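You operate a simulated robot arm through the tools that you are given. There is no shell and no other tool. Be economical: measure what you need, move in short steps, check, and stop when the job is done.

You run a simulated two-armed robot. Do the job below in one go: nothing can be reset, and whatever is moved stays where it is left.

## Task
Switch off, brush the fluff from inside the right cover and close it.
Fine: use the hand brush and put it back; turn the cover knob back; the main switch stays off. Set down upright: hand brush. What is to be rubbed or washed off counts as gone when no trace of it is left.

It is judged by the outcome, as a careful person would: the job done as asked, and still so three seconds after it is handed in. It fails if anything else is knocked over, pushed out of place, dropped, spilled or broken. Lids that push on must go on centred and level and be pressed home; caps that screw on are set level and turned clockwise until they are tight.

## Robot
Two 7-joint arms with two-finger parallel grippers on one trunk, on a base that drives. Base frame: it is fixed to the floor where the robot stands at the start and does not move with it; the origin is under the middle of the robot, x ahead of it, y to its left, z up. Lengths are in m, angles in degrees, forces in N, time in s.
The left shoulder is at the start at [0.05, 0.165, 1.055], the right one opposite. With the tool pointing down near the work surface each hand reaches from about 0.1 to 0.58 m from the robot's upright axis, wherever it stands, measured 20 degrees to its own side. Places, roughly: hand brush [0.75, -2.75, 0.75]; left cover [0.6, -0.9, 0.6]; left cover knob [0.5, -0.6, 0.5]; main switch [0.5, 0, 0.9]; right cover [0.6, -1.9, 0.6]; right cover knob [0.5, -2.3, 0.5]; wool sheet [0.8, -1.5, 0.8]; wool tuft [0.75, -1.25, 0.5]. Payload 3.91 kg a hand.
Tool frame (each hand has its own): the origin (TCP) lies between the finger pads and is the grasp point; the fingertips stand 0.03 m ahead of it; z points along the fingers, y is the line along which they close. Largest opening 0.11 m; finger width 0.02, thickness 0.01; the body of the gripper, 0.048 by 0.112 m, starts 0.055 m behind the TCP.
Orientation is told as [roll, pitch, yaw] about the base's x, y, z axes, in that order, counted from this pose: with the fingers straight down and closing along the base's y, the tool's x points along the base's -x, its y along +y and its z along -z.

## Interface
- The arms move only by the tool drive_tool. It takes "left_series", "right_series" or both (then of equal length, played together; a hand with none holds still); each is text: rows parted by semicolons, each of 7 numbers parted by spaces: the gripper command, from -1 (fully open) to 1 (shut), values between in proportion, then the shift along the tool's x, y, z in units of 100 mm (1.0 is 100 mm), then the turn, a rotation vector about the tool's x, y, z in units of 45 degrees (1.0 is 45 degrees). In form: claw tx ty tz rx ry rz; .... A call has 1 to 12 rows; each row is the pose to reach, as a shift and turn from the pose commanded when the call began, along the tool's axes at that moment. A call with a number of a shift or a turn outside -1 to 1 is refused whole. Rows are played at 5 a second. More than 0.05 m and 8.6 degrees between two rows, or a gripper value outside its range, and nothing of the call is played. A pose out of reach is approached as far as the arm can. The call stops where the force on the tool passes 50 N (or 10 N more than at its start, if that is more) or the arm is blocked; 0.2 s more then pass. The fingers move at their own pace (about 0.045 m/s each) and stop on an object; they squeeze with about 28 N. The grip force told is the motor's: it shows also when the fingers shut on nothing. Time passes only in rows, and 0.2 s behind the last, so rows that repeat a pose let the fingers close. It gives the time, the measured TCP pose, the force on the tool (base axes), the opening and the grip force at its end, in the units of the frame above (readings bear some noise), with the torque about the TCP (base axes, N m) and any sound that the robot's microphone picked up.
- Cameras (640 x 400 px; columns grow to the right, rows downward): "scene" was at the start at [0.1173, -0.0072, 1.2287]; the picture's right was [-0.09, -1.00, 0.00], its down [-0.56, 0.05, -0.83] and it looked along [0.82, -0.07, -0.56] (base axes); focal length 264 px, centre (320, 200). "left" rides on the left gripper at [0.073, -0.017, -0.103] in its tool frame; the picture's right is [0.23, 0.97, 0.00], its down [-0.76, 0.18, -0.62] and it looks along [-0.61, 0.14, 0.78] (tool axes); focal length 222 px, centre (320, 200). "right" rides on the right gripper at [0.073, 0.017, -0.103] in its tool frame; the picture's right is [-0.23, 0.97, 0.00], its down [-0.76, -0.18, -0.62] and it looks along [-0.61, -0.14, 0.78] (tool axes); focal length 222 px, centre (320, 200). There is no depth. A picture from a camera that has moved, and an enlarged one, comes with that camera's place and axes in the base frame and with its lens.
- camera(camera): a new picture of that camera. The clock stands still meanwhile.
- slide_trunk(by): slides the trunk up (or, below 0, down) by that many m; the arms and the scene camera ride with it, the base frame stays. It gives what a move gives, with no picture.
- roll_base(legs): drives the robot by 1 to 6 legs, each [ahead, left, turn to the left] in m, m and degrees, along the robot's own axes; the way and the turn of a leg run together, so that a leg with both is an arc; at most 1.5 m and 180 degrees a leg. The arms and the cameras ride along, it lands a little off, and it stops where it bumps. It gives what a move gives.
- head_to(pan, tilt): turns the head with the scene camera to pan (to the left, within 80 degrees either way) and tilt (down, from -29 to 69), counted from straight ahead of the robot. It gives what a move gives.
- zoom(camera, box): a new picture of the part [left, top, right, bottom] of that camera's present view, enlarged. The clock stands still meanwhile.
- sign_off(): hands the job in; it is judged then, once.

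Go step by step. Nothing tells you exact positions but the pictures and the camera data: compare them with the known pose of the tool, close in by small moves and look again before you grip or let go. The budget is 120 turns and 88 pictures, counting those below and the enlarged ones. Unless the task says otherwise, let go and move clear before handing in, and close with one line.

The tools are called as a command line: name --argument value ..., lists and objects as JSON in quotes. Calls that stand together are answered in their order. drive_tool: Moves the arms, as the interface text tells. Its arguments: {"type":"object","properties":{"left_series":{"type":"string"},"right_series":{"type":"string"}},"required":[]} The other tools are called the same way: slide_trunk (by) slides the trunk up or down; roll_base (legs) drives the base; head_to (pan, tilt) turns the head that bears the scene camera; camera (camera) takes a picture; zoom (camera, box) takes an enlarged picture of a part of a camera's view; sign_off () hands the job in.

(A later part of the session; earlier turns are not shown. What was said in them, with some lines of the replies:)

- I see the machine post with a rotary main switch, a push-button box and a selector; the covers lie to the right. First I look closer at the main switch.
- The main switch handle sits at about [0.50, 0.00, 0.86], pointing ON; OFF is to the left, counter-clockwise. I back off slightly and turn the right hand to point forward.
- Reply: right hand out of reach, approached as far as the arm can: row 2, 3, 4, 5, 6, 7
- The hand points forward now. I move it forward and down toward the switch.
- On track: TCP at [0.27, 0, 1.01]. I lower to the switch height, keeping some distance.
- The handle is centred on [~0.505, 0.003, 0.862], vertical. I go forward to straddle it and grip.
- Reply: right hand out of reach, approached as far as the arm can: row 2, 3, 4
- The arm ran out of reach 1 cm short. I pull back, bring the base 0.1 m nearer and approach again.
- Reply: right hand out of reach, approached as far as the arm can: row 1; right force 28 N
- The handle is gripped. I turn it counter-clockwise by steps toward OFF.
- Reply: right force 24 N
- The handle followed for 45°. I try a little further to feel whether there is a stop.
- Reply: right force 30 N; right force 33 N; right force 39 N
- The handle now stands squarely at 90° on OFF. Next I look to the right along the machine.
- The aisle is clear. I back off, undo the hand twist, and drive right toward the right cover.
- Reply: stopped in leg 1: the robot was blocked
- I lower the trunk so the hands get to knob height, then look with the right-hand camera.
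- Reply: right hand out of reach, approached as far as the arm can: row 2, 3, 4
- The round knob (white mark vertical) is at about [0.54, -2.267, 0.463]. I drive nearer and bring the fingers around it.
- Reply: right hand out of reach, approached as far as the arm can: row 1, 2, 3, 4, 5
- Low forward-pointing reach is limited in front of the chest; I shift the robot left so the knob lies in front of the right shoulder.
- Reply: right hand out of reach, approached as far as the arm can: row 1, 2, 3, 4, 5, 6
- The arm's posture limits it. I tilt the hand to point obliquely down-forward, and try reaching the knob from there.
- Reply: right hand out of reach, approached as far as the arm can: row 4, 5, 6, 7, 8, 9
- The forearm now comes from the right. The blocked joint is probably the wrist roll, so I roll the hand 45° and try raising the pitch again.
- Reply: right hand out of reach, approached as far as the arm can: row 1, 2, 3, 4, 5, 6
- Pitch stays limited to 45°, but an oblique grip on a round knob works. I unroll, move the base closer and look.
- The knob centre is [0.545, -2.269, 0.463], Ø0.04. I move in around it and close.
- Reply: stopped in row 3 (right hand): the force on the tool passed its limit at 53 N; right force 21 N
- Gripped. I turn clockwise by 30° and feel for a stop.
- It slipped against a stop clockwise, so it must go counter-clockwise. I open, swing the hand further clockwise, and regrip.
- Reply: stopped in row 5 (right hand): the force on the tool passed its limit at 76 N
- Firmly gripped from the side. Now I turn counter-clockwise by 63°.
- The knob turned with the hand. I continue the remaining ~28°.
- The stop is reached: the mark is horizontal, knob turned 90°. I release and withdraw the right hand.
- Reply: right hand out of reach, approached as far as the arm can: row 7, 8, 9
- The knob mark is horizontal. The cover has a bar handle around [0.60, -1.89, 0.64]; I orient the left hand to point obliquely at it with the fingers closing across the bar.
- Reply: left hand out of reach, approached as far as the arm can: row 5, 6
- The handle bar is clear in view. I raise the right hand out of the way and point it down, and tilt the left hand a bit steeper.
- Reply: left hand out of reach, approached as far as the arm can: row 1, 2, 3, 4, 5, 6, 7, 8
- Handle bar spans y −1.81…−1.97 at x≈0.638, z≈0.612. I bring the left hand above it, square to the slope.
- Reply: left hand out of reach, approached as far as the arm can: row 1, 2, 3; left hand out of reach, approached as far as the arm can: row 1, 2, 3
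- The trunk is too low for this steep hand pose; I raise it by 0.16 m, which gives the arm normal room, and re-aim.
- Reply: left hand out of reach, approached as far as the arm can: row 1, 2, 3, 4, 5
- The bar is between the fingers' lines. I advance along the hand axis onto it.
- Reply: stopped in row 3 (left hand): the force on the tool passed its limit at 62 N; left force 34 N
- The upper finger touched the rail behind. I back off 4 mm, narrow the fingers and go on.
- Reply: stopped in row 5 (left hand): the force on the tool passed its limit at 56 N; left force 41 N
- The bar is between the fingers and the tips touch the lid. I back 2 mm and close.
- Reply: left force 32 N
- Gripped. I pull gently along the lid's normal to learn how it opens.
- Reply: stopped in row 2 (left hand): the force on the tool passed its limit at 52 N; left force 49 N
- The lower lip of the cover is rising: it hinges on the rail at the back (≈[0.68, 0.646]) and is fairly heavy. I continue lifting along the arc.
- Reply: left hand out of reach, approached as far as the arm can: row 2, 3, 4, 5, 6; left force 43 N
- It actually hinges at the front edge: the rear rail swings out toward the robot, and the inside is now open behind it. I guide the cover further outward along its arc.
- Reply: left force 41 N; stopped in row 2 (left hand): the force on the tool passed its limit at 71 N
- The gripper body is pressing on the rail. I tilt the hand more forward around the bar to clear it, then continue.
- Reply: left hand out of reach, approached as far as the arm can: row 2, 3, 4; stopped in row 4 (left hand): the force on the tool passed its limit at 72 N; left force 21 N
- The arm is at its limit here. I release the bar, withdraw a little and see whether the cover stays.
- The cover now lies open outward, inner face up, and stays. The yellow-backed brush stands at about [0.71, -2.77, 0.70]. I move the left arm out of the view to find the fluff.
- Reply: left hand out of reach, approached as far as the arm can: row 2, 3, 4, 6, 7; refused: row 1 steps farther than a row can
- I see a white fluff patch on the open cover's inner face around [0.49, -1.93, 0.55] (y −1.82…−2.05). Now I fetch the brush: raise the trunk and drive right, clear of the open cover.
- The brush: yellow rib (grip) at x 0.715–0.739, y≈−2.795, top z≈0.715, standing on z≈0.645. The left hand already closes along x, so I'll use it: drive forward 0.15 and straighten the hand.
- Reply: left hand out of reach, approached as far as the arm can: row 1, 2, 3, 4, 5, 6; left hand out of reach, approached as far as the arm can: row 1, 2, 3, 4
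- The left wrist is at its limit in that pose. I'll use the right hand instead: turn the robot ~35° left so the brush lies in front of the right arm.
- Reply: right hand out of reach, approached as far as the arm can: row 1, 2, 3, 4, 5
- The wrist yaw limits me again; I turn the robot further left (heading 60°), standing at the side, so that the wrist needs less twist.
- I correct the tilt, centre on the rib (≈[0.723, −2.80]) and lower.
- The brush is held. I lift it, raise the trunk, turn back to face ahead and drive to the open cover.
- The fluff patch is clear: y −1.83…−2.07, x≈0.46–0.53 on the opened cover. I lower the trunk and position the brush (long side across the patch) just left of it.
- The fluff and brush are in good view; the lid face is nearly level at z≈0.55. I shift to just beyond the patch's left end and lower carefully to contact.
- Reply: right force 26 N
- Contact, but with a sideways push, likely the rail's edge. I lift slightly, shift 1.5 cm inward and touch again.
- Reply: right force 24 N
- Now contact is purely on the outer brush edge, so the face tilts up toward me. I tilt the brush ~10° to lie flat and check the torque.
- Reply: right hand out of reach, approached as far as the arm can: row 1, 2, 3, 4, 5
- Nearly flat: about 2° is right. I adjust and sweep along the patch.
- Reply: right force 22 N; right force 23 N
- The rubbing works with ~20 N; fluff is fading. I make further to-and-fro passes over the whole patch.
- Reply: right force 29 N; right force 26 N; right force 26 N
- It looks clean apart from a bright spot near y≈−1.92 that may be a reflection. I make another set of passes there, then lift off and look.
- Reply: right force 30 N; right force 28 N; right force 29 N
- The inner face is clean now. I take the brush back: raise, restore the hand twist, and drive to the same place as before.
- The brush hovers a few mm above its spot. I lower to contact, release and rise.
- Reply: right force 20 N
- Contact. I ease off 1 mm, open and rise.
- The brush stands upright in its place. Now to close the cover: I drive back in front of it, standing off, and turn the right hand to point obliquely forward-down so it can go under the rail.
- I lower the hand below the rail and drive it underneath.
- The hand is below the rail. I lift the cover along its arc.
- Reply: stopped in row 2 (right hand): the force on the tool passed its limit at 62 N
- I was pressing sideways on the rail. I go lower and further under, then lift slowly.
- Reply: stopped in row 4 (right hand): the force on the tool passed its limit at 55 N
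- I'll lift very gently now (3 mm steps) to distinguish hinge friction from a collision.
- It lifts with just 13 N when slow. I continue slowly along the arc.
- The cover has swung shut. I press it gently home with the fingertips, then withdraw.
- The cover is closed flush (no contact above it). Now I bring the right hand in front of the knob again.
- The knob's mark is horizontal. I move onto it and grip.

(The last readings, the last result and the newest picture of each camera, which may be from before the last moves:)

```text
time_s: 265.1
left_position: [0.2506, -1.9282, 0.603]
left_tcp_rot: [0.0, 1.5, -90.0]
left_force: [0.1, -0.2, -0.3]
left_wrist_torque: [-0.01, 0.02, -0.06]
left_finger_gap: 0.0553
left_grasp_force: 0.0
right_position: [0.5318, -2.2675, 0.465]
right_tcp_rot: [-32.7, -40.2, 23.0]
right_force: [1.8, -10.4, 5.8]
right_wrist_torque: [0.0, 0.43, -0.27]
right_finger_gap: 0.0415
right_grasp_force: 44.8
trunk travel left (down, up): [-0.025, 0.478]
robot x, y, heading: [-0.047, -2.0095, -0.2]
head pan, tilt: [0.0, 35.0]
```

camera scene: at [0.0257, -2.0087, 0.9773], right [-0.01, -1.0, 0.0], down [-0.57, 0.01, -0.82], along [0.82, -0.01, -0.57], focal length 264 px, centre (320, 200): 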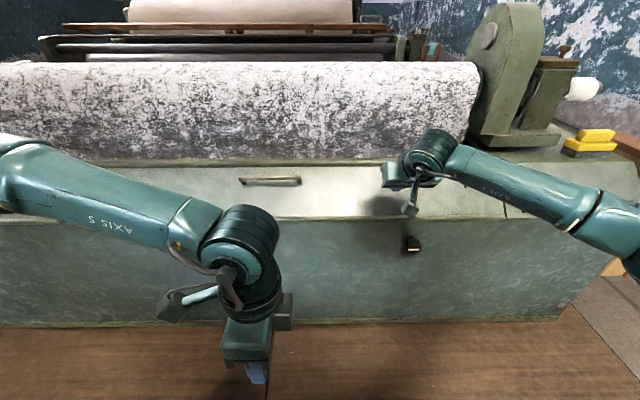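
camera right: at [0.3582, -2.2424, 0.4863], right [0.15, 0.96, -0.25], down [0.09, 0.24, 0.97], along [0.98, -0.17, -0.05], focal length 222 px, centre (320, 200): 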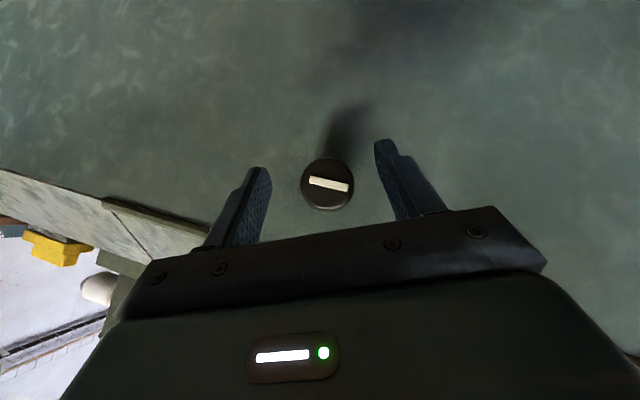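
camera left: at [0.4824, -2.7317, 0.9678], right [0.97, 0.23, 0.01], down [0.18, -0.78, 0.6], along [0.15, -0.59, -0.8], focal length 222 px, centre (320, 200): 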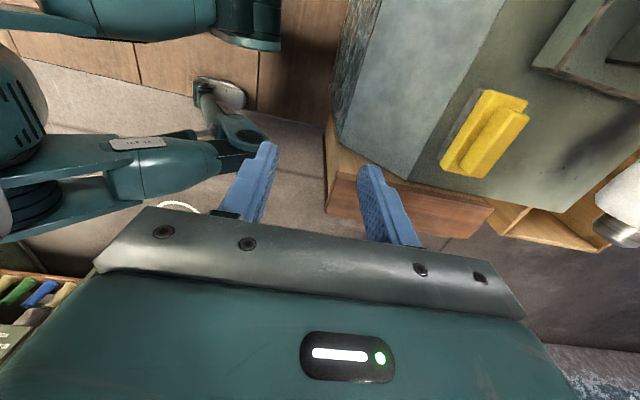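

Gripped (0.0415). I turn it clockwise by 90° in two moves.

drive_tool --right_series "1 0 0 0 -0.11 0 0.11;1 0 0 0 -0.22 0 0.22;1 0 0 0 -0.33 0 0.33;1 0 0 0 -0.44 0 0.44;1 0 0 0 -0.55 0 0.55;1 0 0 0 -0.66 0 0.66;1 0 0 0 -0.77 0 0.77;1 0 0 0 -0.88 0 0.88;1 0 0 0 -0.99 0 0.99"

drive_tool --right_series "1 0 0 0 -0.11 0 0.11;1 0 0 0 -0.22 0 0.22;1 0 0 0 -0.33 0 0.33;1 0 0 0 -0.44 0 0.44;1 0 0 0 -0.5 0 0.5;1 0 0 0 -0.5 0 0.5"

camera --camera "right"

```text
time_s: 267.1
left_position: [0.2535, -1.9295, 0.6039]
left_tcp_rot: [0.0, 1.5, -90.0]
left_force: [0.0, 0.3, 0.0]
left_wrist_torque: [0.03, 0.02, 0.02]
left_finger_gap: 0.0552
left_grasp_force: 0.0
right_position: [0.5308, -2.2674, 0.4663]
right_tcp_rot: [48.7, -33.7, -31.4]
right_force: [0.4, -20.3, 9.3]
right_wrist_torque: [0.01, 0.53, 0.72]
right_finger_gap: 0.0416
right_grasp_force: 44.7
trunk travel left (down, up): [-0.025, 0.478]
robot x, y, heading: [-0.0493, -2.0074, -0.3]
head pan, tilt: [0.0, 35.0]
```

```text
time_s: 268.5
left_position: [0.2523, -1.9282, 0.6034]
left_tcp_rot: [0.0, 1.5, -89.9]
left_force: [0.4, -0.6, 0.7]
left_wrist_torque: [0.02, 0.0, 0.0]
left_finger_gap: 0.0551
left_grasp_force: 0.1
right_position: [0.5315, -2.2673, 0.464]
right_tcp_rot: [76.0, -13.6, -42.6]
right_force: [2.5, -13.4, 2.9]
right_wrist_torque: [-0.82, 0.04, -0.11]
right_finger_gap: 0.0417
right_grasp_force: 45.2
trunk travel left (down, up): [-0.025, 0.478]
robot x, y, heading: [-0.0516, -2.0045, -0.4]
head pan, tilt: [0.0, 35.0]
```

```text
2 pictures are left
camera right: at [0.407, -2.2843, 0.4869], right [0.16, 0.17, 0.97], down [0.11, -0.98, 0.16], along [0.98, 0.08, -0.17], focal length 222 px, centre (320, 200)
```

right: 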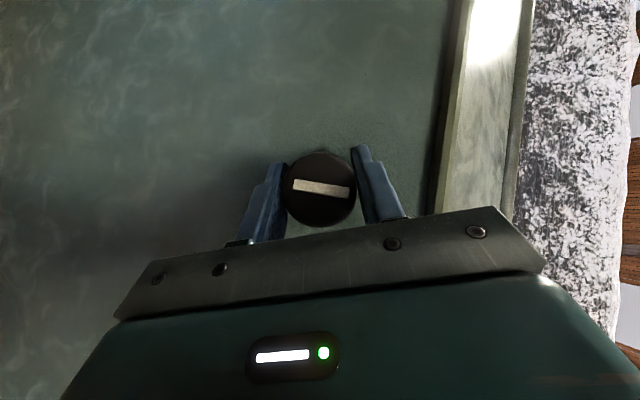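

The knob is back at its stop, mark vertical. I release and withdraw.

drive_tool --right_series "0.3 0 0 0 0 0 0;-0.5 0 0 0 0 0 0;-0.5 0 0 0 0 0 0;-0.5 0.2 0 -0.2 0 0 0;-0.5 0.45 0 -0.45 0 0 0;-0.5 0.7 0 -0.7 0 0 0"

roll_base --legs '[[-0.15, 0, 0]]'

camera --camera "scene"

```text
time_s: 269.9
left_position: [0.2509, -1.9277, 0.6019]
left_tcp_rot: [-0.1, 1.5, -90.0]
left_force: [0.3, 0.2, 0.8]
left_wrist_torque: [0.01, 0.0, 0.0]
left_finger_gap: 0.055
left_grasp_force: 0.0
right_position: [0.4327, -2.2678, 0.466]
right_tcp_rot: [76.1, -13.8, -42.6]
right_force: [0.2, 0.5, 0.3]
right_wrist_torque: [-0.01, 0.01, 0.01]
right_finger_gap: 0.0826
right_grasp_force: 0.1
trunk travel left (down, up): [-0.025, 0.478]
robot x, y, heading: [-0.0517, -2.0063, -0.3]
head pan, tilt: [0.0, 35.0]
```

```text
time_s: 271.3
left_position: [0.1037, -1.9286, 0.602]
left_tcp_rot: [-0.1, 1.5, -89.8]
left_force: [-0.3, -0.4, 0.2]
left_wrist_torque: [0.01, -0.03, 0.01]
left_finger_gap: 0.0549
left_grasp_force: 0.1
right_position: [0.2838, -2.2673, 0.4649]
right_tcp_rot: [76.0, -13.7, -42.5]
right_force: [-0.8, -0.4, -0.5]
right_wrist_torque: [0.03, 0.0, -0.01]
right_finger_gap: 0.0827
right_grasp_force: 0.1
trunk travel left (down, up): [-0.025, 0.478]
robot x, y, heading: [-0.2021, -2.0062, -0.1]
head pan, tilt: [0.0, 35.0]
```

```text
1 pictures are left
camera scene: at [-0.0835, -2.0073, 0.9772], right [0.0, -1.0, 0.0], down [-0.57, 0.0, -0.82], along [0.82, 0.0, -0.57], focal length 264 px, centre (320, 200)
```

scene: 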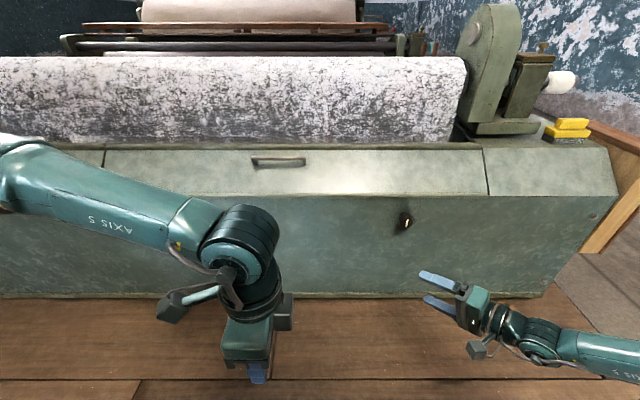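

The cover is shut and flush, its knob mark is vertical again, the brush stands upright in its place, and the main switch is still at OFF. Both hands are clear, so I hand in.

sign_off

```text
The job is handed in.
```

The main switch is off and stays off, and the right cover is brushed clean inside and closed. Its knob is turned back, and the hand brush stands upright in its place.
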